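You operate a simulated robot arm through the tools that you are given. There is no shell and no other tool. Be economical: measure what you need, move in short steps, check, and stop when the job is done.

Carry out the task below with a simulated two-armed robot. There is one attempt and no reset: what you move stays moved.

## Task
Rack the two filled dishes from the pink mat, then wipe the blue drips off it.
Fine: middle tray of the white rack, pushed in again; wipe with the blue pad, wetted at the alcohol pump; the pad goes back; all other dishes stay where they are. What is to be rubbed or washed off counts as gone when no trace of it is left.

Only the result counts: the job must be done as asked and must still hold three seconds after the hand-in. Knocking over, shifting, dropping, spilling or breaking anything else fails it.

## Robot
Two 7-joint arms with two-finger parallel grippers on one trunk, on a base that drives. Base frame: it is fixed to the floor where the robot stands at the start and does not move with it; the origin is under the middle of the robot, x ahead of it, y to its left, z up. Readings come in m, degrees, newtons and seconds.
The left shoulder is at the start at [0.05, 0.187, 1.16], the right one opposite. With the tool pointing down near the work surface each hand reaches from about 0.1 to 0.66 m from the robot's upright axis, wherever it stands, measured 20 degrees to its own side. Places, roughly: alcohol pump [0.7, 1.1, 1]; blue drips [0.5, 0.6, 0.9]; dish [0.5, 1.25, 1]; middle rack tray [0.7, 0, 1.1]; middle tray of the white rack [0.7, 0, 1.1]. Payload 3.43 kg a hand.
Tool frame (each hand has its own): the origin (TCP) lies between the finger pads and is the grasp point; the fingertips stand 0.03 m ahead of it; z points along the fingers, y is the line along which they close. The gripper opens to 0.094 m. The fingers are 0.028 m wide and 0.01 m thick; the gripper's body (0.05 by 0.096 m) begins 0.055 m behind the TCP.
Orientation is told as [roll, pitch, yaw] about the base's x, y, z axes, in that order, counted from this pose: with the fingers straight down and closing along the base's y, the tool's x points along the base's -x, its y along +y and its z along -z.

## Interface
- The arms move only by the tool drive_tool. It takes "left_series", "right_series" or both (then of equal length, played together; a hand with none holds still); each is one flat list of numbers, 7 for each row, row after row: the shift along the base's x, y, z in units of 30 mm (1.0 is 30 mm), then the turn, a rotation vector about the base's x, y, z in units of 5 degrees (1.0 is 5 degrees), then the gripper command, from -1 (fully open) to 1 (shut), values between in proportion. In form: [dx, dy, dz, rx, ry, rz, fingers, dx, dy, dz, rx, ry, rz, fingers, ...]. A call has 1 to 12 rows; each row shifts and turns the commanded pose from where the row before left it. A call with a number of a shift or a turn outside -1 to 1 is refused whole. Each row takes 0.2 s and may step no farther than 0.05 m and 8.6 degrees from the row before; otherwise, or with a gripper value out of range, the whole call is refused. Where a pose cannot be reached the arm comes as near as it can. A force on the tool above 40 N (or 10 N above the force at the start of the call, whichever is more), or a blocked arm, ends the call early, and 0.2 s more pass. Each finger travels about 0.153 m/s and halts on what it meets, pressing with about 22 N; the grip force reading is that of the motor and also rises with nothing between the fingers. The clock runs only during rows and for 0.2 s after the last one: add rows that do not move to give the fingers time. The reply holds the time, the measured pose of the TCP, the force on the tool along the base axes, the opening and the grip force, in the units named above and with some noise, with the torque about the TCP (base axes, N m) and any sound that the robot's microphone picked up.
- Cameras (640 x 400 px; columns grow to the right, rows downward): "scene" is now at [0.1429, 0.0399, 1.3456]; the picture's right is [0.43, -0.90, 0.00], its down [-0.31, -0.14, -0.94] and it looks along [0.85, 0.40, -0.34] (base axes); focal length 214 px, centre (320, 200). "left" rides on the left gripper at [0.076, -0.014, -0.102] in its tool frame; the picture's right is [0.18, 0.98, 0.00], its down [-0.75, 0.14, -0.64] and it looks along [-0.63, 0.12, 0.77] (tool axes); focal length 243 px, centre (320, 200). "right" rides on the right gripper at [0.076, 0.014, -0.102] in its tool frame; the picture's right is [-0.18, 0.98, 0.00], its down [-0.75, -0.14, -0.64] and it looks along [-0.63, -0.12, 0.77] (tool axes); focal length 243 px, centre (320, 200). There is no depth. A picture from a camera that has moved, and an enlarged one, comes with that camera's place and axes in the base frame and with its lens.
- get_image(camera): a new picture of that camera. No time passes.
- raise_lower(by): slides the trunk up (or, below 0, down) by that many m; the arms and the scene camera ride with it, the base frame stays. It gives what a move gives, with no picture.
- roll_base(legs): drives the robot by 1 to 6 legs, each [ahead, left, turn to the left] in m, m and degrees, along the robot's own axes; the way and the turn of a leg run together, so that a leg with both is an arc; at most 1.5 m and 180 degrees a leg. The arms and the cameras ride along, it lands a little off, and it stops where it bumps. It gives what a move gives.
- turn_head(pan, tilt): turns the head with the scene camera to pan (to the left, within 80 degrees either way) and tilt (down, from -29 to 69), counted from straight ahead of the robot. It gives what a move gives.
- enlarge(camera, box): a new picture of the part [left, top, right, bottom] of that camera's present view, enlarged. No time passes.
- close_job(): hands the job in; it is judged then, once.

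Work in short steps. Places have to be worked out from the pictures, the camera data and where the tool is seen: move nearer, look again, correct. Check each grasp and each placing, and mend what went wrong. You have 120 turns and 92 pictures in all, those below and enlarged ones among them. Open the grippers and draw the arms clear of the work before you hand the job in, unless the task says otherwise; then end with one line.

The tools are called after "Request:" as a command line: name --argument value ..., lists and objects as JSON in quotes. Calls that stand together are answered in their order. drive_tool: Moves the arms, as the interface text tells. Its arguments: {"type":"object","properties":{"left_series":{"type":"array"},"right_series":{"type":"array"}},"required":[]} The other tools are called the same way: raise_lower (by) slides the trunk up or down; roll_base (legs) drives the base; turn_head (pan, tilt) turns the head that bears the scene camera; get_image (camera) takes a picture; enlarge (camera, box) takes an enlarged picture of a part of a camera's view; close_job () hands the job in.

At the start:

```text
clock: 0.0
left_tcp_pos: [0.2235, 0.2581, 1.2348]
left_tcp_rot: [0.0, -0.1, -0.1]
left_force: [0.3, -0.4, -0.7]
left_moment: [0.02, 0.01, -0.01]
left_gripper_width: 0.0939
left_grip_force: 0.1
right_tcp_pos: [0.2758, 0.0492, 1.2351]
right_tcp_rot: [0.1, 0.0, 0.1]
right_force: [-0.3, 0.3, 0.6]
right_moment: [0.0, -0.01, 0.0]
right_gripper_width: 0.094
right_grip_force: 0.0
trunk travel left (down, up): [-0.375, 0.057]
robot x, y, heading: [0.0015, 0.0, 0.0]
head pan, tilt: [25.2, 19.8]
```

scene: 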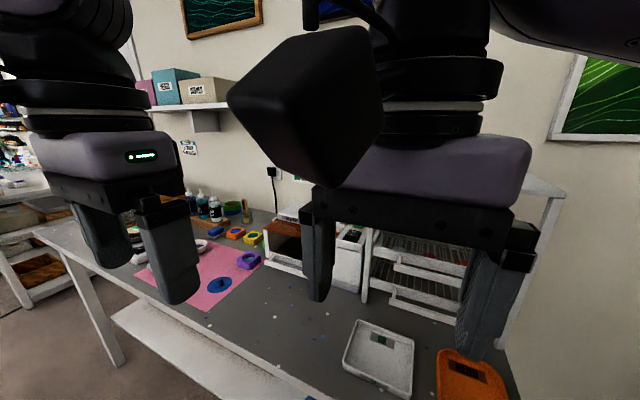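
right: 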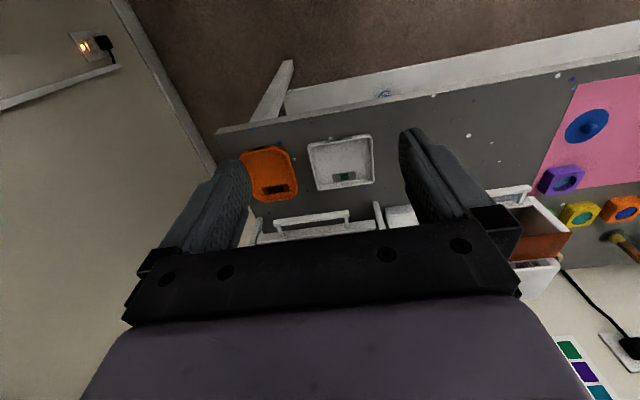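
left: 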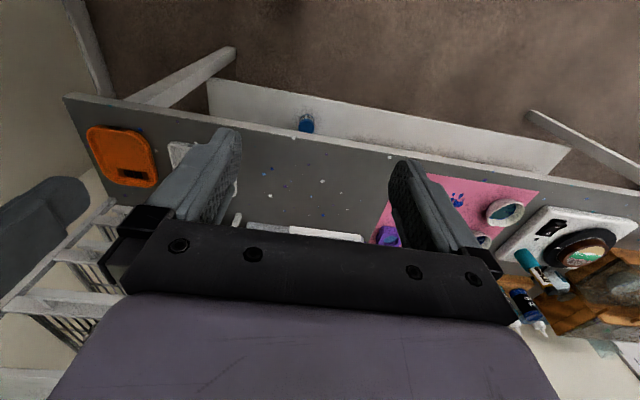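

The arms block much of the view; I enlarge the mat region and the rack region to identify things.

Request:
enlarge --camera "scene" --box '[120, 160, 320, 320]'

Request:
enlarge --camera "left" --box '[360, 150, 640, 350]'

```text
2.50 times, centred on (220, 240) of scene
camera zoom: at [0.1429, 0.0399, 1.3456], right [0.43, -0.9, 0.0], down [-0.31, -0.14, -0.94], along [0.85, 0.4, -0.34], focal length 536 px, centre (570, 100)
```

zoom: 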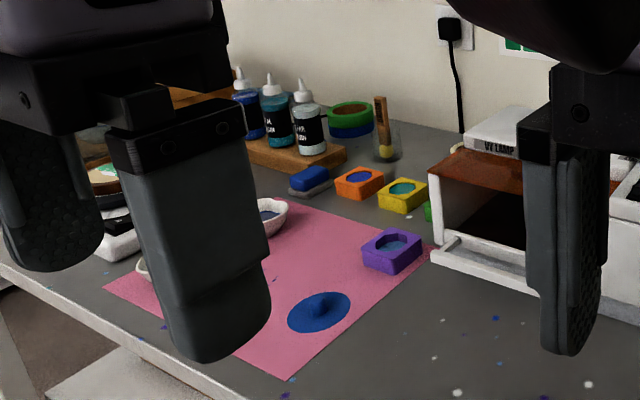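

```text
2.00 times, centred on (500, 250) of left
camera zoom: at [0.1467, 0.2431, 1.3374], right [-0.18, 0.98, 0.0], down [0.75, 0.14, 0.64], along [0.63, 0.12, -0.77], focal length 485 px, centre (-40, 100)
```

zoom: 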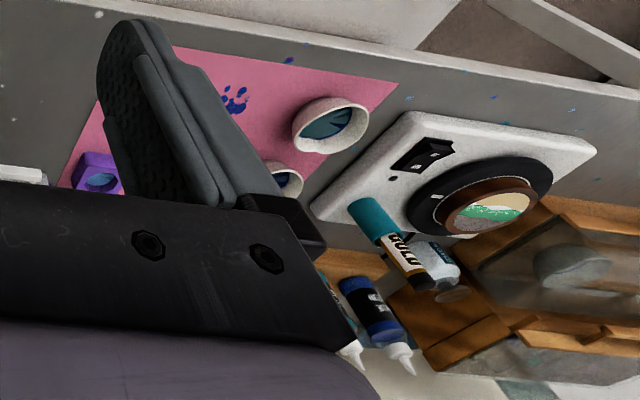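

Dishes sit on the mat around y 0.6. I drive left to face the mat and look down on it.

Request:
roll_base --legs '[[0, 0.5, 0]]'

Request:
turn_head --pan 10 --tilt 40

Request:
get_image --camera "scene"

Request:
get_image --camera "right"

Request:
get_image --camera "left"

```text
clock: 3.0
left_tcp_pos: [0.2217, 0.773, 1.2344]
left_tcp_rot: [0.0, -0.1, 0.4]
left_force: [0.1, 0.2, -0.5]
left_moment: [0.0, 0.04, 0.02]
left_gripper_width: 0.0941
left_grip_force: 0.0
right_tcp_pos: [0.273, 0.5628, 1.2352]
right_tcp_rot: [0.1, 0.0, 0.2]
right_force: [0.6, -0.2, -0.5]
right_moment: [0.02, -0.02, 0.0]
right_gripper_width: 0.0939
right_grip_force: 0.0
trunk travel left (down, up): [-0.375, 0.057]
robot x, y, heading: [-0.002, 0.5135, 0.4]
head pan, tilt: [25.2, 19.8]
```

```text
clock: 3.8
left_tcp_pos: [0.221, 0.7712, 1.2352]
left_tcp_rot: [0.0, 0.0, 0.3]
left_force: [-0.3, 0.8, -0.6]
left_moment: [0.0, -0.01, -0.02]
left_gripper_width: 0.0942
left_grip_force: 0.0
right_tcp_pos: [0.2745, 0.5616, 1.2355]
right_tcp_rot: [0.1, 0.0, 0.2]
right_force: [0.7, 0.4, 1.0]
right_moment: [0.06, -0.01, 0.02]
right_gripper_width: 0.0944
right_grip_force: 0.1
trunk travel left (down, up): [-0.375, 0.057]
robot x, y, heading: [0.0025, 0.5108, 0.1]
head pan, tilt: [10.0, 40.0]
```

```text
86 pictures are left
camera scene: at [0.1412, 0.5279, 1.3139], right [0.18, -0.98, 0.0], down [-0.63, -0.11, -0.77], along [0.75, 0.14, -0.64], focal length 214 px, centre (320, 200)
```

scene: 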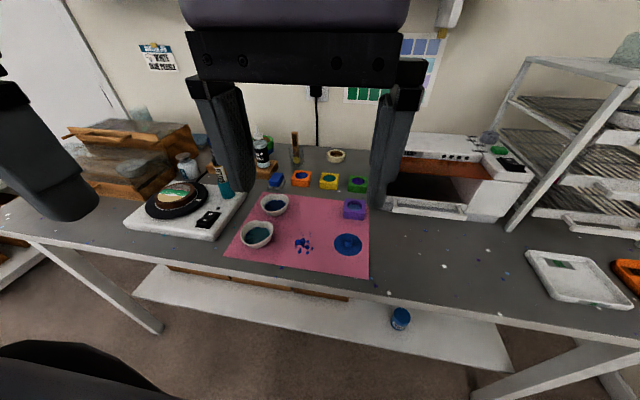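

```text
85 pictures are left
camera right: at [0.1963, 0.5761, 1.3375], right [0.18, 0.98, 0.0], down [0.75, -0.14, 0.64], along [0.63, -0.11, -0.77], focal length 243 px, centre (320, 200)
```

right: 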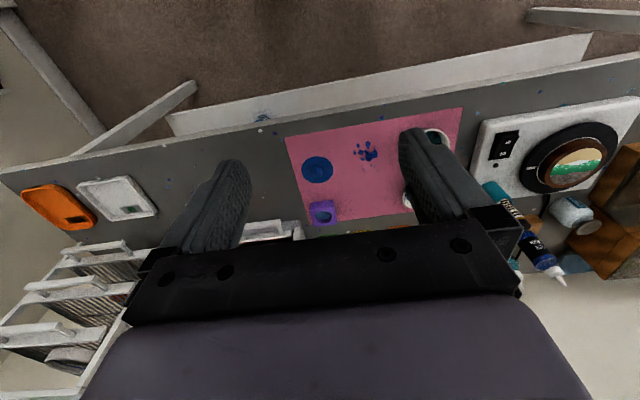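

```text
84 pictures are left
camera left: at [0.1445, 0.7559, 1.3374], right [-0.19, 0.98, 0.0], down [0.75, 0.14, 0.64], along [0.63, 0.12, -0.77], focal length 243 px, centre (320, 200)
```

left: 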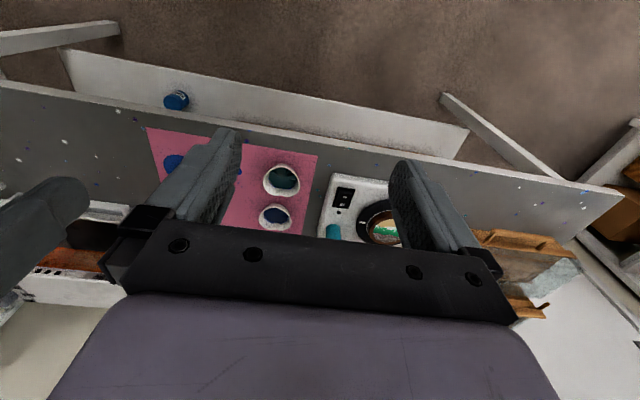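

Now enlarge the key areas: mat/pad, the pump region, and the rack.

Request:
enlarge --camera "scene" --box '[220, 130, 380, 290]'

Request:
enlarge --camera "scene" --box '[60, 90, 260, 250]'

Request:
enlarge --camera "scene" --box '[480, 40, 640, 260]'

```text
2.50 times, centred on (300, 210) of scene
camera zoom: at [0.1412, 0.5279, 1.3139], right [0.18, -0.98, 0.0], down [-0.63, -0.11, -0.77], along [0.75, 0.14, -0.64], focal length 536 px, centre (370, 175)
```

zoom: 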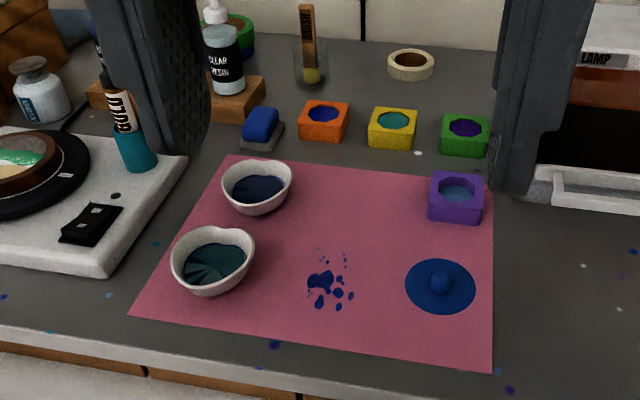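

```text
2.50 times, centred on (160, 170) of scene
camera zoom: at [0.1412, 0.5279, 1.3139], right [0.18, -0.98, 0.0], down [-0.63, -0.11, -0.77], along [0.75, 0.14, -0.64], focal length 536 px, centre (720, 275)
```

zoom: 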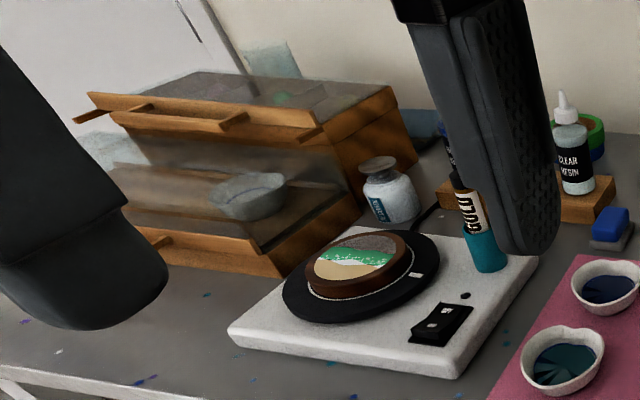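

```text
1.82 times, centred on (560, 150) of scene
camera zoom: at [0.1412, 0.5279, 1.3139], right [0.18, -0.98, 0.0], down [-0.63, -0.11, -0.77], along [0.75, 0.14, -0.64], focal length 390 px, centre (-116, 291)
```

zoom: 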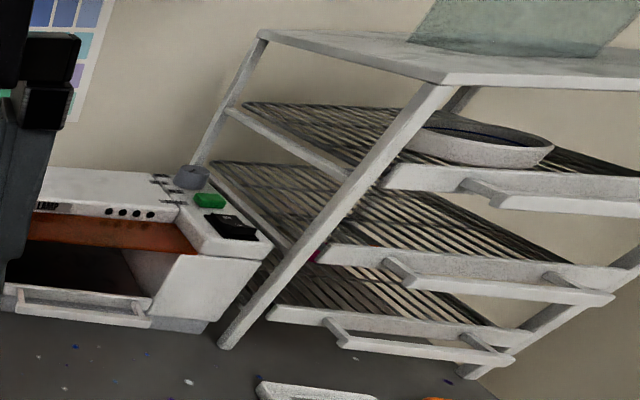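

The dishes are the two heart-rimmed white bowls near (0.44,0.73) and (0.56,0.74), rim z≈0.93. First the rack: I drive back right and look at it.

Request:
roll_base --legs '[[0, -0.25, 0]]'

Request:
turn_head --pan -25 --tilt 25

Request:
get_image --camera "scene"

```text
clock: 5.6
left_tcp_pos: [0.2209, 0.5262, 1.2356]
left_tcp_rot: [0.0, 0.0, 0.5]
left_force: [-1.8, 0.9, 0.1]
left_moment: [0.02, 0.03, 0.0]
left_gripper_width: 0.0941
left_grip_force: 0.1
right_tcp_pos: [0.2756, 0.3164, 1.2354]
right_tcp_rot: [0.1, 0.1, 0.4]
right_force: [0.2, -0.1, -0.6]
right_moment: [0.03, 0.03, -0.02]
right_gripper_width: 0.0939
right_grip_force: 0.0
trunk travel left (down, up): [-0.375, 0.057]
robot x, y, heading: [0.0017, 0.2662, 0.5]
head pan, tilt: [10.0, 40.0]
```

```text
clock: 6.7
left_tcp_pos: [0.2215, 0.5258, 1.2348]
left_tcp_rot: [-0.1, 0.1, 0.4]
left_force: [-0.1, 0.3, 0.4]
left_moment: [-0.01, -0.04, -0.03]
left_gripper_width: 0.094
left_grip_force: 0.1
right_tcp_pos: [0.2785, 0.3163, 1.2367]
right_tcp_rot: [0.3, 0.1, -0.4]
right_force: [48.7, -23.9, 0.5]
right_moment: [2.76, 5.72, 0.74]
right_gripper_width: 0.0938
right_grip_force: 0.0
trunk travel left (down, up): [-0.375, 0.057]
robot x, y, heading: [0.0019, 0.2709, 0.5]
head pan, tilt: [-25.0, 25.0]
```

```text
80 pictures are left
camera scene: at [0.1464, 0.2385, 1.3369], right [-0.31, -0.95, 0.0], down [-0.4, 0.13, -0.9], along [0.86, -0.28, -0.43], focal length 214 px, centre (320, 200)
```

scene: 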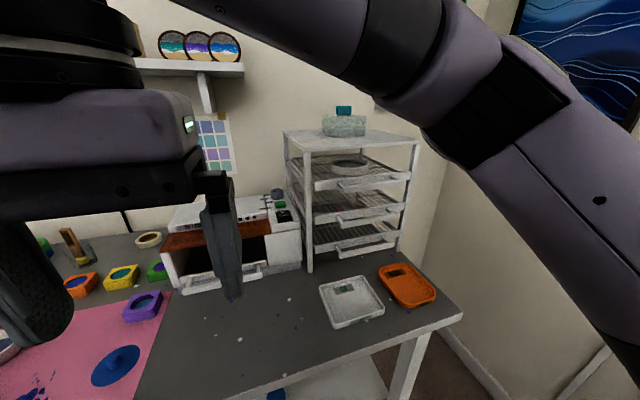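

The turned head touches the right hand (48 N). I move the right hand forward and rightward to free it.

Request:
drive_tool --right_series '[0.7, -0.3, 0, 0, 0, 0, -1, 0.7, -0.7, 0, 0, 0, 0, -1, 0, -1, 0, 0, 0, 0, -1, 0, -1, 0, 0, 0, 0, -1, 0, -1, 0, 0, 0, 0, -1, 0, -1, 0, 0, 0, 0, -1, 0, -1, 0, 0, 0, 0, -1]'

Request:
enlarge --camera "scene" --box '[260, 90, 460, 330]'

```text
clock: 8.2
left_tcp_pos: [0.2218, 0.5239, 1.2356]
left_tcp_rot: [0.0, -0.1, 0.4]
left_force: [-0.4, 1.2, 0.3]
left_moment: [-0.03, 0.0, -0.01]
left_gripper_width: 0.0939
left_grip_force: 0.1
right_tcp_pos: [0.3144, 0.1355, 1.2349]
right_tcp_rot: [0.1, 0.0, 0.5]
right_force: [0.2, 0.3, -0.3]
right_moment: [0.01, 0.04, -0.03]
right_gripper_width: 0.0938
right_grip_force: 0.0
trunk travel left (down, up): [-0.375, 0.057]
robot x, y, heading: [0.0012, 0.2677, 0.9]
head pan, tilt: [-25.0, 25.0]
```

```text
1.67 times, centred on (360, 210) of scene
camera zoom: at [0.1425, 0.2278, 1.3372], right [-0.42, -0.91, 0.0], down [-0.38, 0.18, -0.91], along [0.82, -0.38, -0.42], focal length 358 px, centre (253, 183)
```

zoom: 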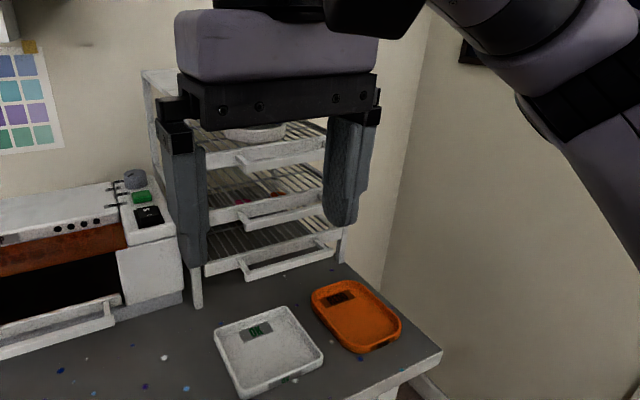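

The middle tray handle sits around (0.55,-0.01,1.07), and something red seems to lie on that tray. I move closer and spread the hands for a clean look.

Request:
drive_tool --right_series '[0, -1, 0, 0, 0, 0, -1, 0, -1, 0, 0, 0, 0, -1, 0, -1, 0, 0, 0, 0, -1, 0, -1, 0, 0, 0, 0, -1, 0, -1, 0, 0, 0, 0, -1]'

Request:
raise_lower --by 0.05

Request:
roll_base --legs '[[0, -0.17, 0]]'

Request:
turn_head --pan -8 --tilt 30

Request:
get_image --camera "scene"

Request:
enlarge --camera "scene" --box '[240, 90, 440, 240]'

```text
clock: 9.4
left_tcp_pos: [0.2223, 0.5261, 1.2347]
left_tcp_rot: [0.0, 0.0, 0.5]
left_force: [-0.2, -0.1, 0.3]
left_moment: [0.03, 0.0, 0.01]
left_gripper_width: 0.0939
left_grip_force: 0.0
right_tcp_pos: [0.3158, -0.0153, 1.2338]
right_tcp_rot: [0.1, 0.0, 0.6]
right_force: [-0.7, 0.4, 0.6]
right_moment: [0.04, 0.02, -0.01]
right_gripper_width: 0.0939
right_grip_force: 0.1
trunk travel left (down, up): [-0.375, 0.057]
robot x, y, heading: [-0.0014, 0.2642, 0.4]
head pan, tilt: [-25.0, 25.0]
```

```text
clock: 10.4
left_tcp_pos: [0.2213, 0.5267, 1.2847]
left_tcp_rot: [0.0, 0.0, 0.4]
left_force: [0.5, 0.3, -0.1]
left_moment: [0.01, 0.01, -0.02]
left_gripper_width: 0.0938
left_grip_force: 0.1
right_tcp_pos: [0.3169, -0.0149, 1.2832]
right_tcp_rot: [0.1, 0.0, 0.4]
right_force: [-0.1, 0.0, 0.4]
right_moment: [0.0, 0.02, -0.02]
right_gripper_width: 0.0938
right_grip_force: 0.0
trunk travel left (down, up): [-0.425, 0.007]
robot x, y, heading: [-0.002, 0.2679, 0.6]
head pan, tilt: [-25.0, 25.0]
```

```text
clock: 11.8
left_tcp_pos: [0.2233, 0.3584, 1.2849]
left_tcp_rot: [0.0, 0.1, 0.5]
left_force: [-1.2, 0.2, -0.5]
left_moment: [0.0, 0.03, 0.01]
left_gripper_width: 0.0942
left_grip_force: 0.1
right_tcp_pos: [0.3187, -0.1834, 1.2845]
right_tcp_rot: [0.0, 0.0, 0.5]
right_force: [-0.2, -1.1, -0.6]
right_moment: [0.04, -0.01, 0.02]
right_gripper_width: 0.094
right_grip_force: 0.1
trunk travel left (down, up): [-0.425, 0.007]
robot x, y, heading: [0.0005, 0.102, 0.5]
head pan, tilt: [-25.0, 25.0]
```

```text
clock: 12.6
left_tcp_pos: [0.2229, 0.3597, 1.285]
left_tcp_rot: [0.0, 0.0, 0.5]
left_force: [0.4, 0.2, -0.6]
left_moment: [0.03, 0.02, 0.0]
left_gripper_width: 0.0942
left_grip_force: 0.0
right_tcp_pos: [0.3179, -0.1814, 1.2848]
right_tcp_rot: [0.1, 0.0, 0.5]
right_force: [-0.2, 0.9, 0.1]
right_moment: [0.01, 0.0, -0.01]
right_gripper_width: 0.0941
right_grip_force: 0.0
trunk travel left (down, up): [-0.425, 0.007]
robot x, y, heading: [0.0025, 0.0989, 0.3]
head pan, tilt: [-8.0, 30.0]
```

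```text
78 pictures are left
camera scene: at [0.15, 0.0887, 1.3792], right [-0.13, -0.99, 0.0], down [-0.5, 0.07, -0.87], along [0.86, -0.11, -0.5], focal length 214 px, centre (320, 200)
```

scene: 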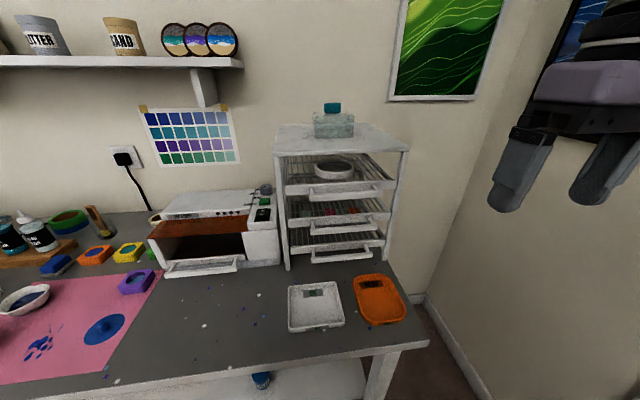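

```text
2.67 times, centred on (340, 165) of scene
camera zoom: at [0.15, 0.0887, 1.3792], right [-0.13, -0.99, 0.0], down [-0.5, 0.07, -0.87], along [0.86, -0.11, -0.5], focal length 572 px, centre (267, 293)
```

zoom: 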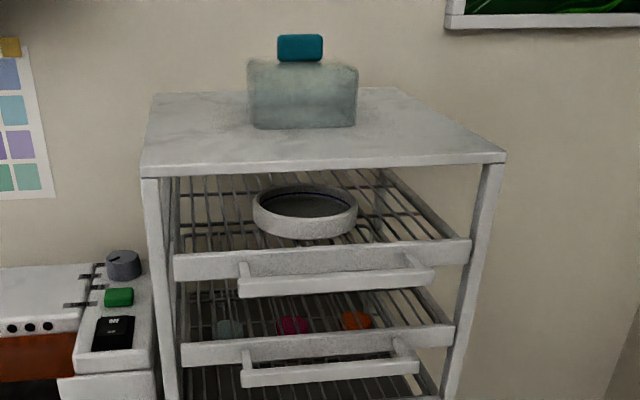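

Handle of the middle tray ≈ (0.578,-0.03,1.042), bar along y about 0.17 long; three little pieces already lie on that tray. I turn the right hand (yaw 90, then pitch forward) to grip the bar from the front.

Request:
drive_tool --right_series '[0, 0, 0, 0, 0, 1, -1, 0, 0, 0, 0, 0, 1, -1, 0, 0, 0, 0, 0, 1, -1, 0, 0, 0, 0, 0, 1, -1, 0, 0, 0, 0, 0, 1, -1, 0, 0, 0, 0, 0, 1, -1, 0, 0, 0, 0, 0, 1, -1, 0, 0, 0, 0, 0, 1, -1, 0, 0, 0, 0, 0, 1, -1, 0, 0, 0, 0, 0, 1, -1, 0, 0, 0, 0, 0, 1, -1, 0, 0, 0, 0, 0, 1, -1]'

Request:
drive_tool --right_series '[0, 0, 0, 0, 0, 1, -1, 0, 0, 0, 0, 0, 1, -1, 0, 0, 0, 0, 0, 1, -1, 0, 0, 0, 0, 0, 1, -1, 0, 0, 0, 0, 0, 1, -1, 0, 0, 0, 0, 0, 1, -1, 0, 0, -1, 0, -1, 0, -1, 0, 0, -1, 0, -1, 0, -1, 0, 0, -1, 0, -1, 0, -1, 0, 0, -1, 0, -1, 0, -1, 0, 0, -1, 0, -1, 0, -1, 0, 0, 0, 0, -1, 0, -1]'

Request:
drive_tool --right_series '[0, 0, -1, 0, -1, 0, -1, 0, 0, -1, 0, -1, 0, -1, 0, 0, -1, 0, -1, 0, -1, 0, 0, 0, 0, -1, 0, -1, 0, 0, 0, 0, -1, 0, -1, 0, 0, 0, 0, -1, 0, -1, 0, 0, 0, 0, -1, 0, -1, 0, 0, 0, 0, -1, 0, -1, 0, 0, 0, 0, -1, 0, -1]'

```text
clock: 15.2
left_tcp_pos: [0.2233, 0.3595, 1.2856]
left_tcp_rot: [-0.1, 0.0, 0.5]
left_force: [0.0, 0.1, 0.5]
left_moment: [0.03, -0.04, -0.04]
left_gripper_width: 0.0938
left_grip_force: 0.1
right_tcp_pos: [0.3053, -0.1555, 1.2727]
right_tcp_rot: [0.0, -0.1, 60.4]
right_force: [-0.8, 0.0, 0.2]
right_moment: [-0.02, 0.01, 0.02]
right_gripper_width: 0.0939
right_grip_force: 0.0
right hand out of reach, approached as far as the arm can: row 11, 12
trunk travel left (down, up): [-0.425, 0.007]
robot x, y, heading: [0.0002, 0.0998, 0.7]
head pan, tilt: [-8.0, 30.0]
```

```text
clock: 17.8
left_tcp_pos: [0.2223, 0.3614, 1.2859]
left_tcp_rot: [0.0, 0.1, 0.4]
left_force: [0.1, 0.1, -0.4]
left_moment: [-0.01, 0.0, -0.01]
left_gripper_width: 0.094
left_grip_force: 0.1
right_tcp_pos: [0.3209, -0.0524, 1.1396]
right_tcp_rot: [-29.9, 0.3, 90.4]
right_force: [1.0, 0.1, -0.4]
right_moment: [0.01, 0.02, 0.02]
right_gripper_width: 0.0938
right_grip_force: 0.0
right hand out of reach, approached as far as the arm can: row 1, 2, 3, 4, 5, 6, 9, 10, 11, 12
trunk travel left (down, up): [-0.425, 0.007]
robot x, y, heading: [0.0011, 0.0969, 0.7]
head pan, tilt: [-8.0, 30.0]
```

```text
clock: 19.8
left_tcp_pos: [0.224, 0.3607, 1.2842]
left_tcp_rot: [-0.1, 0.0, 0.4]
left_force: [0.3, 0.7, 1.0]
left_moment: [0.03, -0.03, -0.01]
left_gripper_width: 0.0938
left_grip_force: 0.1
right_tcp_pos: [0.3755, -0.0089, 1.0556]
right_tcp_rot: [-75.0, 0.5, 90.2]
right_force: [-0.5, 0.1, 0.6]
right_moment: [0.01, -0.02, -0.01]
right_gripper_width: 0.0941
right_grip_force: 0.1
right hand out of reach, approached as far as the arm can: row 1, 2, 3, 4, 5, 6
trunk travel left (down, up): [-0.425, 0.007]
robot x, y, heading: [0.001, 0.0973, 0.5]
head pan, tilt: [-8.0, 30.0]
```

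Orientation reached (75° forward, closing vertically). Check with the cameras before approaching.

Request:
enlarge --camera "scene" --box '[240, 90, 440, 290]'

Request:
get_image --camera "right"

```text
2.00 times, centred on (340, 190) of scene
camera zoom: at [0.1499, 0.0893, 1.3792], right [-0.13, -0.99, 0.0], down [-0.5, 0.06, -0.87], along [0.86, -0.11, -0.5], focal length 429 px, centre (280, 220)
```

zoom: 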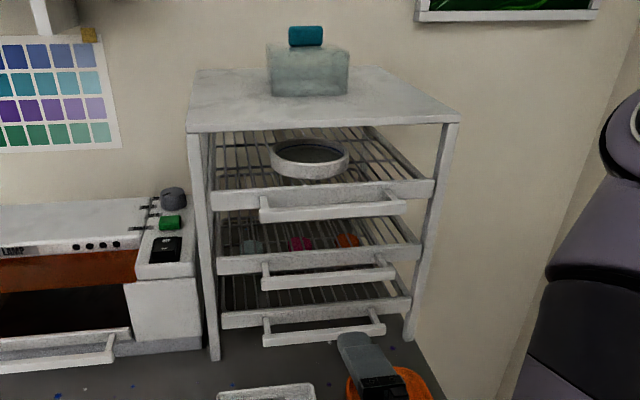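

```text
75 pictures are left
camera right: at [0.2721, -0.0859, 1.0685], right [-0.25, 0.18, -0.95], down [-0.59, 0.75, 0.3], along [0.77, 0.63, -0.09], focal length 243 px, centre (320, 200)
```

right: 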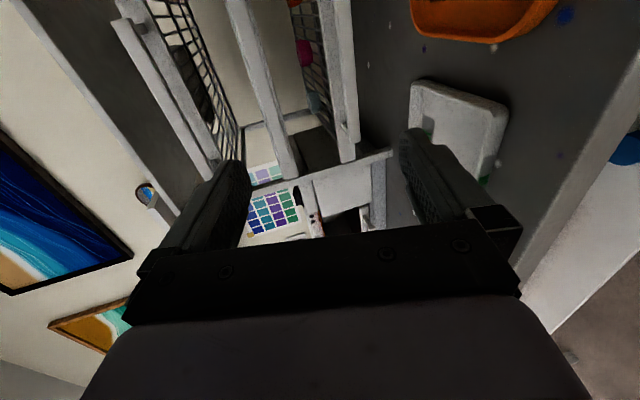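

I need to tell which tray is which from the wrist view; enlarge it.

Request:
enlarge --camera "right" --box '[100, 0, 420, 200]'

```text
2.00 times, centred on (260, 100) of right
camera zoom: at [0.2721, -0.0859, 1.0685], right [-0.25, 0.18, -0.95], down [-0.59, 0.75, 0.3], along [0.77, 0.63, -0.09], focal length 485 px, centre (440, 400)
```

zoom: 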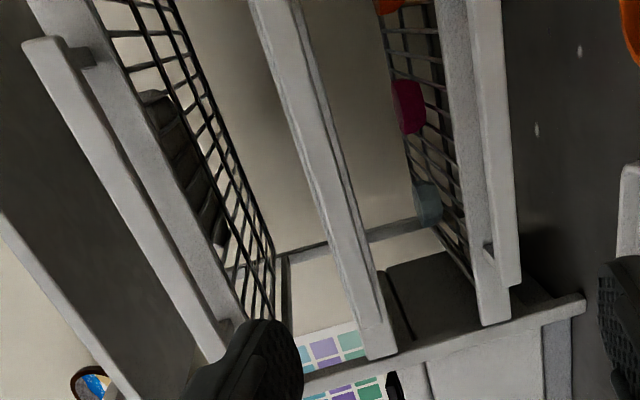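

It's clear now: the small pieces lie on the bottom tray; the middle tray is edge-on at about z=1.073 with bar at x≈0.54. Approach to just short of it.

Request:
drive_tool --right_series '[0.7, -0.3, 0.3, 0, 0, 0, -1, 0.8, -0.2, 0.3, 0, 0, 0, -1, 0.8, -0.2, 0, 0, 0, 0, -1, 0.8, 0, 0, 0, 0, 0, -1, 0.5, 0, 0, 0, 0, 0, -1]'

Request:
get_image --camera "right"

Request:
enlarge --camera "scene" --box '[240, 120, 440, 290]'

```text
clock: 21.0
left_tcp_pos: [0.2242, 0.361, 1.2856]
left_tcp_rot: [-0.1, 0.0, 0.6]
left_force: [-0.4, -0.7, 0.0]
left_moment: [-0.04, -0.02, 0.0]
left_gripper_width: 0.0939
left_grip_force: 0.2
right_tcp_pos: [0.4825, -0.0291, 1.0723]
right_tcp_rot: [-74.9, 0.5, 90.3]
right_force: [0.4, -0.2, 0.4]
right_moment: [-0.01, 0.01, -0.03]
right_gripper_width: 0.0938
right_grip_force: 0.2
trunk travel left (down, up): [-0.425, 0.007]
robot x, y, heading: [-0.0018, 0.0981, 0.5]
head pan, tilt: [-8.0, 30.0]
```

```text
73 pictures are left
camera right: at [0.3796, -0.1047, 1.0852], right [-0.26, 0.18, -0.95], down [-0.58, 0.75, 0.3], along [0.77, 0.63, -0.09], focal length 243 px, centre (320, 200)
```

right: 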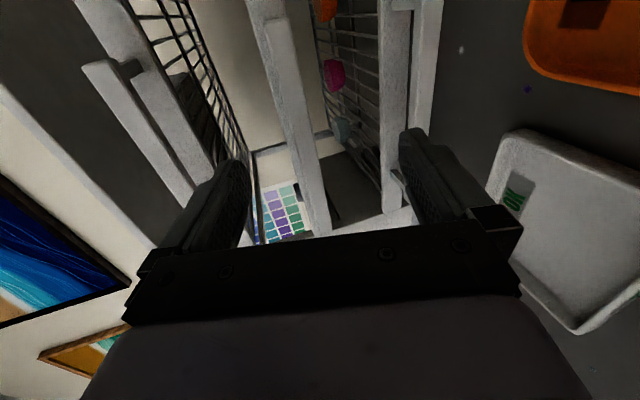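

```text
2.35 times, centred on (340, 205) of scene
camera zoom: at [0.1501, 0.0887, 1.3792], right [-0.13, -0.99, 0.0], down [-0.5, 0.07, -0.87], along [0.86, -0.11, -0.5], focal length 505 px, centre (273, 188)
```

zoom: 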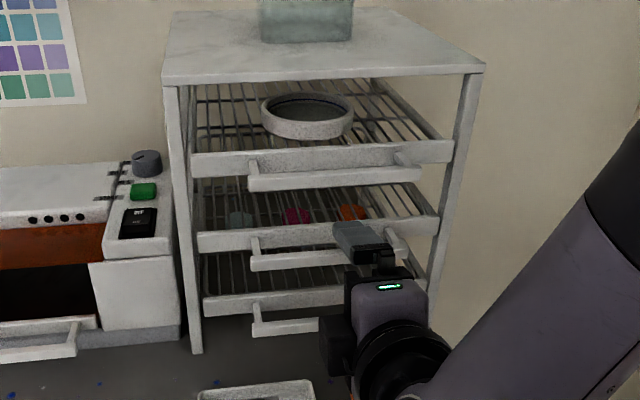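

The bar is level with the fingers (z≈1.072). Advance ~55 mm and close on it.

Request:
drive_tool --right_series '[0.6, 0, 0, 0, 0, 0, -1, 0.6, 0, 0, 0, 0, 0, -1, 0.6, 0, 0, 0, 0, 0, -1, 0, 0, 0, 0, 0, 0, -1]'

Request:
get_image --camera "right"

```text
clock: 22.0
left_tcp_pos: [0.2222, 0.3586, 1.2851]
left_tcp_rot: [0.0, 0.1, 0.5]
left_force: [-0.7, -0.1, -0.7]
left_moment: [-0.03, 0.03, 0.02]
left_gripper_width: 0.0941
left_grip_force: 0.0
right_tcp_pos: [0.5382, -0.0295, 1.0721]
right_tcp_rot: [-74.9, 0.5, 90.2]
right_force: [0.0, -0.9, -0.8]
right_moment: [0.0, 0.01, 0.0]
right_gripper_width: 0.0941
right_grip_force: 0.1
trunk travel left (down, up): [-0.425, 0.007]
robot x, y, heading: [-0.001, 0.0991, 0.6]
head pan, tilt: [-8.0, 30.0]
```

```text
71 pictures are left
camera right: at [0.4339, -0.1063, 1.0846], right [-0.26, 0.18, -0.95], down [-0.59, 0.75, 0.3], along [0.77, 0.63, -0.09], focal length 243 px, centre (320, 200)
```

right: 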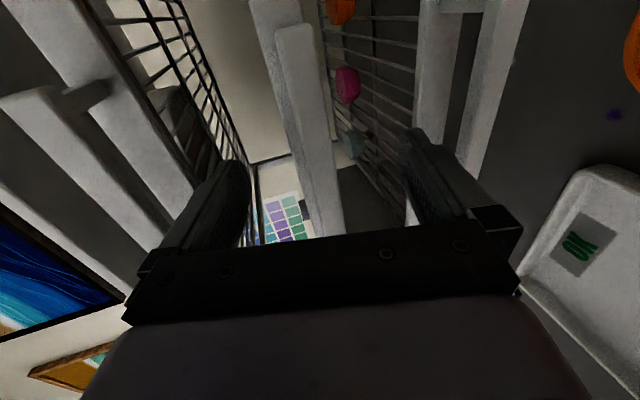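

The bar is between the fingers in line; close on it.

Request:
drive_tool --right_series '[0, 0, 0, 0, 0, 0, 0.3, 0, 0, 0, 0, 0, 0, 1, 0, 0, 0, 0, 0, 0, 1, 0, 0, 0, 0, 0, 0, 1]'

```text
clock: 23.0
left_tcp_pos: [0.2231, 0.3597, 1.2851]
left_tcp_rot: [0.0, 0.1, 0.5]
left_force: [0.1, 0.1, 0.4]
left_moment: [-0.02, 0.0, 0.01]
left_gripper_width: 0.0939
left_grip_force: 0.1
right_tcp_pos: [0.5368, -0.0306, 1.0682]
right_tcp_rot: [-74.5, 0.4, 90.2]
right_force: [-7.2, 3.3, -18.2]
right_moment: [0.5, -0.13, -0.38]
right_gripper_width: 0.0194
right_grip_force: 44.8
trunk travel left (down, up): [-0.425, 0.007]
robot x, y, heading: [0.0017, 0.0972, 0.4]
head pan, tilt: [-8.0, 30.0]
```

Bar gripped (19 mm). Pull straight back gently.

Request:
drive_tool --right_series '[-0.5, 0, -0.1, 0, 0, 0, 1, -0.7, 0, 0, 0, 0, 0, 1, -0.7, 0, 0, 0, 0, 0, 1, -0.7, 0, 0, 0, 0, 0, 1, -0.7, 0, 0, 0, 0, 0, 1]'

```text
clock: 24.2
left_tcp_pos: [0.2252, 0.3596, 1.2843]
left_tcp_rot: [0.0, 0.1, 0.4]
left_force: [-0.2, 0.0, 0.0]
left_moment: [0.02, 0.0, 0.02]
left_gripper_width: 0.094
left_grip_force: 0.1
right_tcp_pos: [0.4378, -0.0306, 1.0683]
right_tcp_rot: [-74.6, 0.4, 90.2]
right_force: [-0.8, 5.1, -20.5]
right_moment: [0.37, -0.08, -1.02]
right_gripper_width: 0.0191
right_grip_force: 45.3
trunk travel left (down, up): [-0.425, 0.007]
robot x, y, heading: [-0.002, 0.0977, 0.5]
head pan, tilt: [-8.0, 30.0]
```

Tray comes along with ~0 pulling force. Lower the command slightly to relieve the vertical load and pull further.

Request:
drive_tool --right_series '[-0.7, 0, -0.1, 0, 0, 0, 1, -0.7, 0, 0, 0, 0, 0, 1, -0.7, 0, 0, 0, 0, 0, 1]'

Request:
get_image --camera "scene"

```text
clock: 25.0
left_tcp_pos: [0.2239, 0.3586, 1.285]
left_tcp_rot: [0.1, 0.0, 0.4]
left_force: [0.1, 0.7, 0.0]
left_moment: [-0.01, 0.05, -0.03]
left_gripper_width: 0.0939
left_grip_force: 0.1
right_tcp_pos: [0.3895, -0.0303, 1.069]
right_tcp_rot: [-76.7, 0.7, 88.7]
right_force: [-0.9, -11.1, 11.4]
right_moment: [0.5, -0.01, 0.54]
right_gripper_width: 0.019
right_grip_force: 44.9
right hand out of reach, approached as far as the arm can: row 3
trunk travel left (down, up): [-0.425, 0.007]
robot x, y, heading: [0.0034, 0.0996, 0.6]
head pan, tilt: [-8.0, 30.0]
stopped in row 3 (right hand): the force on the tool passed its limit (the readings are from after the stop); the commanded pose is now the measured one
```

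```text
70 pictures are left
camera scene: at [0.1501, 0.0874, 1.3793], right [-0.13, -0.99, 0.0], down [-0.5, 0.07, -0.87], along [0.86, -0.11, -0.5], focal length 214 px, centre (320, 200)
```

scene: 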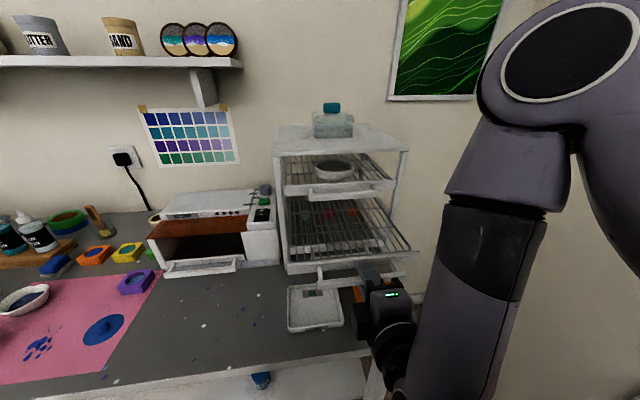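

Tray is out ~15 cm, enough; the right arm is at its limit, so I open the hand and back off with the base.

Request:
drive_tool --right_series '[0, 0, 0, 0, 0, 0, 0, 0, 0, 0, 0, 0, 0, -1, 0, 0, 0, 0, 0, 0, -1, 0, 0, 0, 0, 0, 0, -1]'

Request:
roll_base --legs '[[-0.12, 0, 0]]'

Request:
get_image --camera "scene"

```text
clock: 26.0
left_tcp_pos: [0.2236, 0.36, 1.2848]
left_tcp_rot: [0.0, 0.1, 0.4]
left_force: [0.1, -1.6, 0.9]
left_moment: [-0.01, 0.01, -0.01]
left_gripper_width: 0.0939
left_grip_force: 0.0
right_tcp_pos: [0.3891, -0.0287, 1.066]
right_tcp_rot: [-76.4, 0.7, 89.0]
right_force: [0.4, 1.0, 0.0]
right_moment: [-0.01, 0.0, -0.01]
right_gripper_width: 0.0942
right_grip_force: 0.1
trunk travel left (down, up): [-0.425, 0.007]
robot x, y, heading: [0.0011, 0.0976, 0.5]
head pan, tilt: [-8.0, 30.0]
```

```text
clock: 27.3
left_tcp_pos: [0.1039, 0.3584, 1.2856]
left_tcp_rot: [0.0, -0.1, 0.4]
left_force: [0.0, 0.2, 0.2]
left_moment: [-0.01, -0.06, -0.03]
left_gripper_width: 0.0941
left_grip_force: 0.1
right_tcp_pos: [0.2692, -0.0298, 1.0674]
right_tcp_rot: [-76.4, 0.7, 88.8]
right_force: [-0.7, -0.2, 0.3]
right_moment: [0.02, 0.02, 0.02]
right_gripper_width: 0.0938
right_grip_force: 0.1
trunk travel left (down, up): [-0.425, 0.007]
robot x, y, heading: [-0.1165, 0.0953, 0.3]
head pan, tilt: [-8.0, 30.0]
```

```text
69 pictures are left
camera scene: at [0.03, 0.087, 1.3794], right [-0.13, -0.99, 0.0], down [-0.49, 0.07, -0.87], along [0.86, -0.12, -0.5], focal length 214 px, centre (320, 200)
```

scene: 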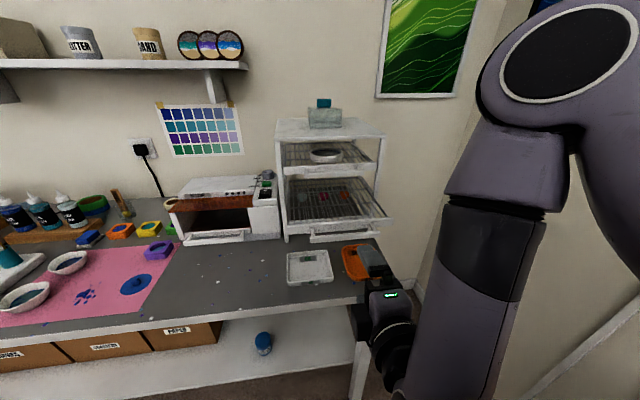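

Tray stays out. I fold the right hand up and out to the side before moving to the dishes.

Request:
drive_tool --right_series '[0, -1, 0.5, 0, 1, 0, -1, 0, -1, 0.5, 0, 1, 0, -1, 0, -1, 0.5, 0, 1, 0, -1, 0, -1, 0.5, 0, 1, 0, -1, 0, -1, 0.5, 0, 1, 0, -1, 0, -1, 0.5, 0, 1, 0, -1, 0, -1, 0.5, 0, 1, 0, -1, 0, 0, 0.5, 0, 1, 0, -1, 0, 0, 0.5, 0, 1, 0, -1, 0, 0, 0.5, 0, 1, 0, -1, 0, 0, 0.5, 0, 1, 0, -1, 0, 0, 0.5, 0, 1, 0, -1]'

Request:
roll_base --legs '[[0, 0.45, 0]]'

Request:
turn_head --pan 0 --tilt 40

Request:
get_image --camera "scene"

```text
clock: 29.9
left_tcp_pos: [0.1055, 0.3587, 1.2859]
left_tcp_rot: [0.0, 0.0, 0.3]
left_force: [0.0, 0.1, -0.5]
left_moment: [-0.01, -0.01, -0.01]
left_gripper_width: 0.0941
left_grip_force: 0.0
right_tcp_pos: [0.2386, -0.0859, 1.067]
right_tcp_rot: [-24.0, 1.3, 89.7]
right_force: [-0.2, -0.2, -0.4]
right_moment: [-0.02, 0.04, 0.0]
right_gripper_width: 0.094
right_grip_force: 0.2
right hand out of reach, approached as far as the arm can: row 1, 2, 3, 5, 6, 7, 8, 9, 10, 11, 12
trunk travel left (down, up): [-0.425, 0.007]
robot x, y, heading: [-0.1153, 0.1002, 0.3]
head pan, tilt: [-8.0, 30.0]
```

```text
clock: 32.5
left_tcp_pos: [0.1009, 0.7962, 1.2853]
left_tcp_rot: [0.0, 0.0, 0.4]
left_force: [0.3, 0.2, 0.4]
left_moment: [-0.04, 0.04, -0.03]
left_gripper_width: 0.0939
left_grip_force: 0.1
right_tcp_pos: [0.2365, 0.3505, 1.0667]
right_tcp_rot: [-24.1, 1.5, 89.8]
right_force: [-0.5, 0.7, 0.5]
right_moment: [0.01, -0.01, -0.01]
right_gripper_width: 0.0941
right_grip_force: 0.1
trunk travel left (down, up): [-0.425, 0.007]
robot x, y, heading: [-0.1199, 0.5375, 0.4]
head pan, tilt: [-8.0, 30.0]
```

```text
clock: 33.3
left_tcp_pos: [0.1012, 0.7956, 1.285]
left_tcp_rot: [0.1, 0.0, 0.4]
left_force: [0.3, -0.6, 0.0]
left_moment: [0.03, -0.02, 0.03]
left_gripper_width: 0.0939
left_grip_force: 0.0
right_tcp_pos: [0.2358, 0.3509, 1.0656]
right_tcp_rot: [-24.0, 1.2, 89.8]
right_force: [-0.3, 0.0, 1.0]
right_moment: [-0.01, -0.01, -0.02]
right_gripper_width: 0.0941
right_grip_force: 0.1
trunk travel left (down, up): [-0.425, 0.007]
robot x, y, heading: [-0.1235, 0.5327, 0.4]
head pan, tilt: [0.0, 40.0]
```

```text
68 pictures are left
camera scene: at [0.0239, 0.5373, 1.3639], right [0.01, -1.0, 0.0], down [-0.64, 0.0, -0.77], along [0.77, 0.0, -0.64], focal length 214 px, centre (320, 200)
```

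scene: 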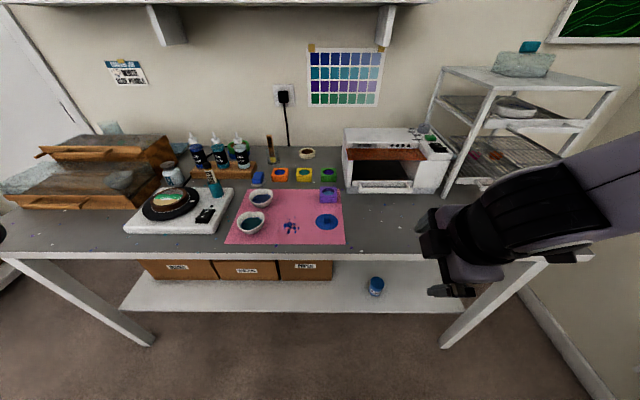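

Restore the right hand to its neutral downward orientation and raise it.

Request:
drive_tool --right_series '[0, 0, 0, 0, 1, 0, -1, 0, 0, 0, 0, 1, 0, -1, 0, 0, 0, 0, 1, 0, -1, 0, 0, 0, 0, 1, 0, -1, 0, 0, 0, 0, 0.8, -0.6, -1, 0, 0, 0, 0, 0, -1, -1, 0, 0, 0, 0, 0, -1, -1, 0, 0, 0, 0, 0, -1, -1, 0, 0, 0, 0, 0, -1, -1, 0, 0, 0, 0, 0, -1, -1, 0, 0, 0, 0, 0, -1, -1, 0, 0, 0, 0, 0, -1, -1]'

Request:
drive_tool --right_series '[0, 0, 0, 0, 0, -1, -1, 0, 0, 0, 0, 0, -1, -1, 0, 0, 0, 0, 0, -1, -1, 0, 0, 0, 0, 0, -1, -1, 0, -0.5, 1, 0, 0, -1, -1, 0, -0.5, 1, 0, 0, -1, -1, 0, -0.5, 1, 0, 0, -1, -1, 0, -0.5, 1, 0, 0, -1, -1, 0, -0.5, 1, 0, 0, -1, -1, 0, 0, 1, 0, 0, -1, -1, 0, 0, 1, 0, 0, 0, -1]'

Request:
enlarge --camera "scene" --box '[220, 160, 360, 250]'

Request:
enlarge --camera "scene" --box '[120, 120, 270, 240]'

```text
clock: 35.9
left_tcp_pos: [0.1024, 0.7954, 1.2852]
left_tcp_rot: [0.0, 0.0, 0.4]
left_force: [0.0, 0.1, 0.0]
left_moment: [0.0, 0.0, 0.02]
left_gripper_width: 0.0939
left_grip_force: 0.0
right_tcp_pos: [0.1574, 0.347, 0.974]
right_tcp_rot: [0.0, 1.4, 52.3]
right_force: [0.4, 1.0, -0.6]
right_moment: [0.0, -0.03, 0.02]
right_gripper_width: 0.0941
right_grip_force: 0.0
right hand out of reach, approached as far as the arm can: row 1, 2, 3, 4, 5
trunk travel left (down, up): [-0.425, 0.007]
robot x, y, heading: [-0.1231, 0.5359, 0.5]
head pan, tilt: [0.0, 40.0]
```

```text
clock: 38.3
left_tcp_pos: [0.1018, 0.796, 1.284]
left_tcp_rot: [-0.1, -0.1, 0.4]
left_force: [-0.5, -0.1, -0.1]
left_moment: [0.03, -0.02, 0.02]
left_gripper_width: 0.0939
left_grip_force: 0.1
right_tcp_pos: [0.1577, 0.274, 1.184]
right_tcp_rot: [0.0, 1.5, 2.2]
right_force: [-0.2, 0.6, 0.1]
right_moment: [0.0, -0.03, -0.03]
right_gripper_width: 0.0939
right_grip_force: 0.0
trunk travel left (down, up): [-0.425, 0.007]
robot x, y, heading: [-0.1216, 0.5353, 0.5]
head pan, tilt: [0.0, 40.0]
```

```text
4.44 times, centred on (290, 205) of scene
camera zoom: at [0.0235, 0.5377, 1.3639], right [0.01, -1.0, 0.0], down [-0.64, 0.0, -0.77], along [0.77, 0.0, -0.64], focal length 953 px, centre (453, 178)
```

zoom: 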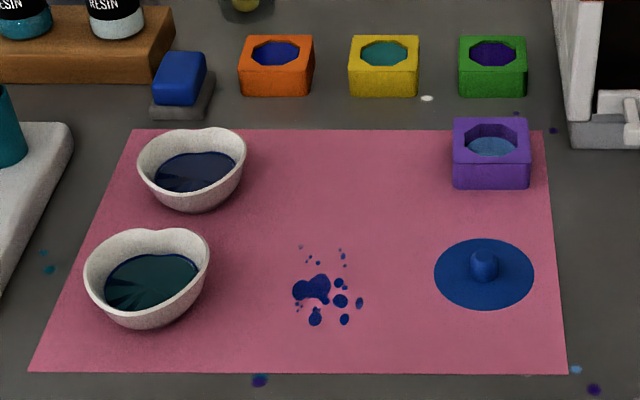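

```text
3.33 times, centred on (195, 180) of scene
camera zoom: at [0.0235, 0.5377, 1.3639], right [0.01, -1.0, 0.0], down [-0.64, 0.0, -0.77], along [0.77, 0.0, -0.64], focal length 715 px, centre (737, 267)
```

zoom: 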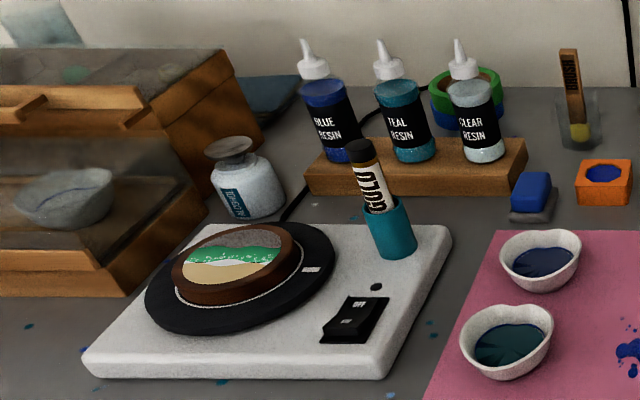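

Dish centres ≈ (0.453,0.733) and (0.56,0.727), about 80 mm wide. I drive forward again and bring the left hand above the front dish.

Request:
roll_base --legs '[[0.12, 0, 0]]'

Request:
drive_tool --left_series '[1, -0.3, -0.5, 0, 0, 0, -1, 1, -0.3, -0.6, 0, 0, 0, -1, 1, -0.3, -0.7, 0, 0, 0, -1, 1, -0.3, -0.7, 0, 0, 0, -1, 1, -0.3, -0.7, 0, 0, 0, -1, 1, -0.3, -0.7, 0, 0, 0, -1, 1, -0.2, -0.7, 0, 0, 0, -1, 0.5, 0, -0.7, 0, 0, 0, -1, 0, 0, -0.7, 0, 0, 0, -1, 0, 0, -0.7, 0, 0, 0, -1]'

Request:
get_image --camera "left"

```text
clock: 39.5
left_tcp_pos: [0.2213, 0.7966, 1.2839]
left_tcp_rot: [0.0, 0.0, 0.3]
left_force: [0.0, 0.6, -0.1]
left_moment: [0.02, 0.02, -0.01]
left_gripper_width: 0.0939
left_grip_force: 0.1
right_tcp_pos: [0.2782, 0.2741, 1.1837]
right_tcp_rot: [0.0, 1.3, 2.5]
right_force: [0.1, 0.5, -0.1]
right_moment: [0.01, 0.04, -0.01]
right_gripper_width: 0.0939
right_grip_force: 0.0
trunk travel left (down, up): [-0.425, 0.007]
robot x, y, heading: [0.0016, 0.5355, 0.3]
head pan, tilt: [0.0, 40.0]
```

```text
clock: 41.7
left_tcp_pos: [0.4455, 0.734, 1.0808]
left_tcp_rot: [0.0, 0.0, 0.2]
left_force: [0.3, -0.6, -0.1]
left_moment: [-0.04, 0.05, 0.0]
left_gripper_width: 0.0942
left_grip_force: 0.1
right_tcp_pos: [0.277, 0.2739, 1.1821]
right_tcp_rot: [0.0, 1.4, 2.3]
right_force: [0.1, 0.3, 0.2]
right_moment: [-0.03, 0.02, 0.07]
right_gripper_width: 0.094
right_grip_force: 0.1
trunk travel left (down, up): [-0.425, 0.007]
robot x, y, heading: [-0.0025, 0.5383, 0.3]
head pan, tilt: [0.0, 40.0]
```

```text
65 pictures are left
camera left: at [0.3685, 0.7183, 1.184], right [-0.19, 0.98, 0.0], down [0.75, 0.15, 0.64], along [0.63, 0.12, -0.77], focal length 243 px, centre (320, 200)
```

left: 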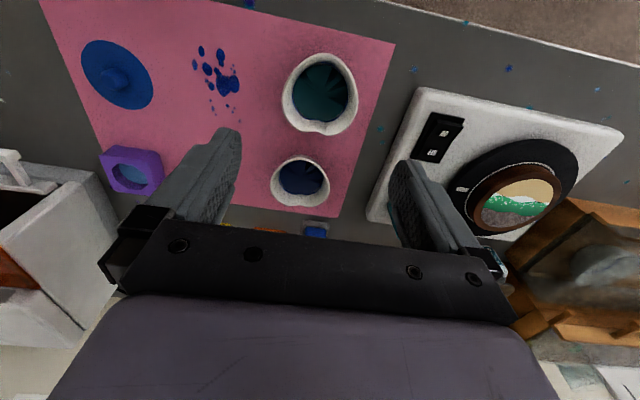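

Combining views: rim z≈0.945, front dish at (0.438,0.731), rear at (0.541,0.724), width ~71 mm. Descend over the front dish.

Request:
drive_tool --left_series '[-0.25, -0.1, -1, 0, 0, 0, -1, 0, 0, -1, 0, 0, 0, -1, 0, 0, -1, 0, 0, 0, -1, 0, 0, -0.9, 0, 0, 0, -1]'

Request:
get_image --camera "left"

Request:
enlarge --camera "scene" --box '[200, 170, 330, 260]'

```text
clock: 42.7
left_tcp_pos: [0.435, 0.7354, 0.9699]
left_tcp_rot: [0.0, -0.1, 0.4]
left_force: [-0.5, 0.2, 0.2]
left_moment: [0.02, -0.02, 0.0]
left_gripper_width: 0.0939
left_grip_force: 0.1
right_tcp_pos: [0.2774, 0.2739, 1.1831]
right_tcp_rot: [0.0, 1.4, 2.3]
right_force: [0.1, -0.7, 0.3]
right_moment: [0.03, 0.0, 0.03]
right_gripper_width: 0.094
right_grip_force: 0.1
trunk travel left (down, up): [-0.425, 0.007]
robot x, y, heading: [0.0012, 0.5362, 0.4]
head pan, tilt: [0.0, 40.0]
```

```text
64 pictures are left
camera left: at [0.3589, 0.7205, 1.0719], right [-0.19, 0.98, 0.0], down [0.75, 0.15, 0.64], along [0.63, 0.12, -0.77], focal length 243 px, centre (320, 200)
```

left: 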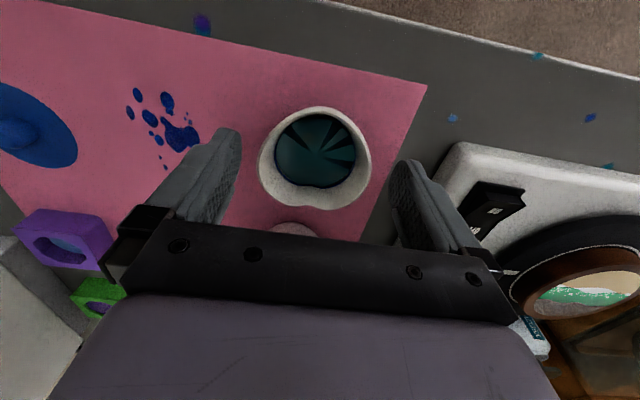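

```text
4.44 times, centred on (265, 215) of scene
camera zoom: at [0.1429, 0.538, 1.3639], right [0.01, -1.0, 0.0], down [-0.64, 0.0, -0.77], along [0.77, 0.0, -0.64], focal length 953 px, centre (564, 133)
```

zoom: 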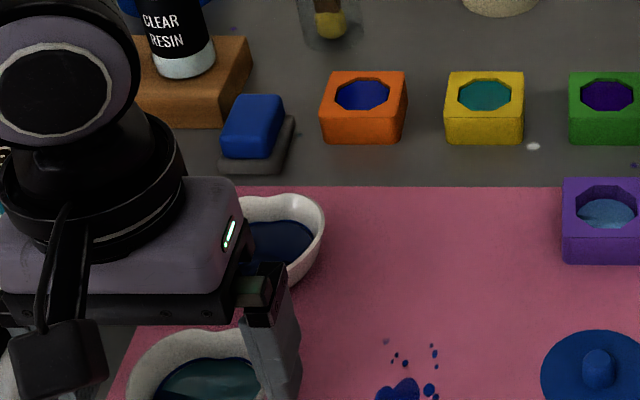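

Dish is centred well between the fingers. Shift 3 mm right, go down to rim depth.

Request:
drive_tool --left_series '[0, -0.1, -0.6, 0, 0, 0, -1, 0, 0, -0.5, 0, 0, 0, -1, 0, 0, 0, 0, 0, 0, -1]'

Request:
get_image --camera "left"

```text
clock: 43.5
left_tcp_pos: [0.426, 0.7462, 0.9459]
left_tcp_rot: [-0.1, -0.1, 0.3]
left_force: [-0.6, -0.3, 0.7]
left_moment: [0.02, -0.03, 0.0]
left_gripper_width: 0.094
left_grip_force: 0.1
left hand out of reach, approached as far as the arm can: row 1, 2
right_tcp_pos: [0.2766, 0.273, 1.1839]
right_tcp_rot: [0.0, 1.5, 2.2]
right_force: [0.9, -0.2, 0.3]
right_moment: [-0.01, 0.02, -0.01]
right_gripper_width: 0.0941
right_grip_force: 0.1
trunk travel left (down, up): [-0.425, 0.007]
robot x, y, heading: [-0.0046, 0.537, 0.2]
head pan, tilt: [0.0, 40.0]
```

```text
62 pictures are left
camera left: at [0.3495, 0.7316, 1.0485], right [-0.19, 0.98, 0.0], down [0.75, 0.15, 0.64], along [0.63, 0.12, -0.77], focal length 243 px, centre (320, 200)
```

left: 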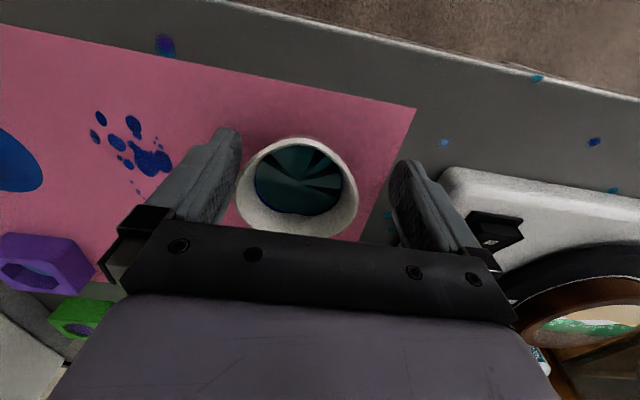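

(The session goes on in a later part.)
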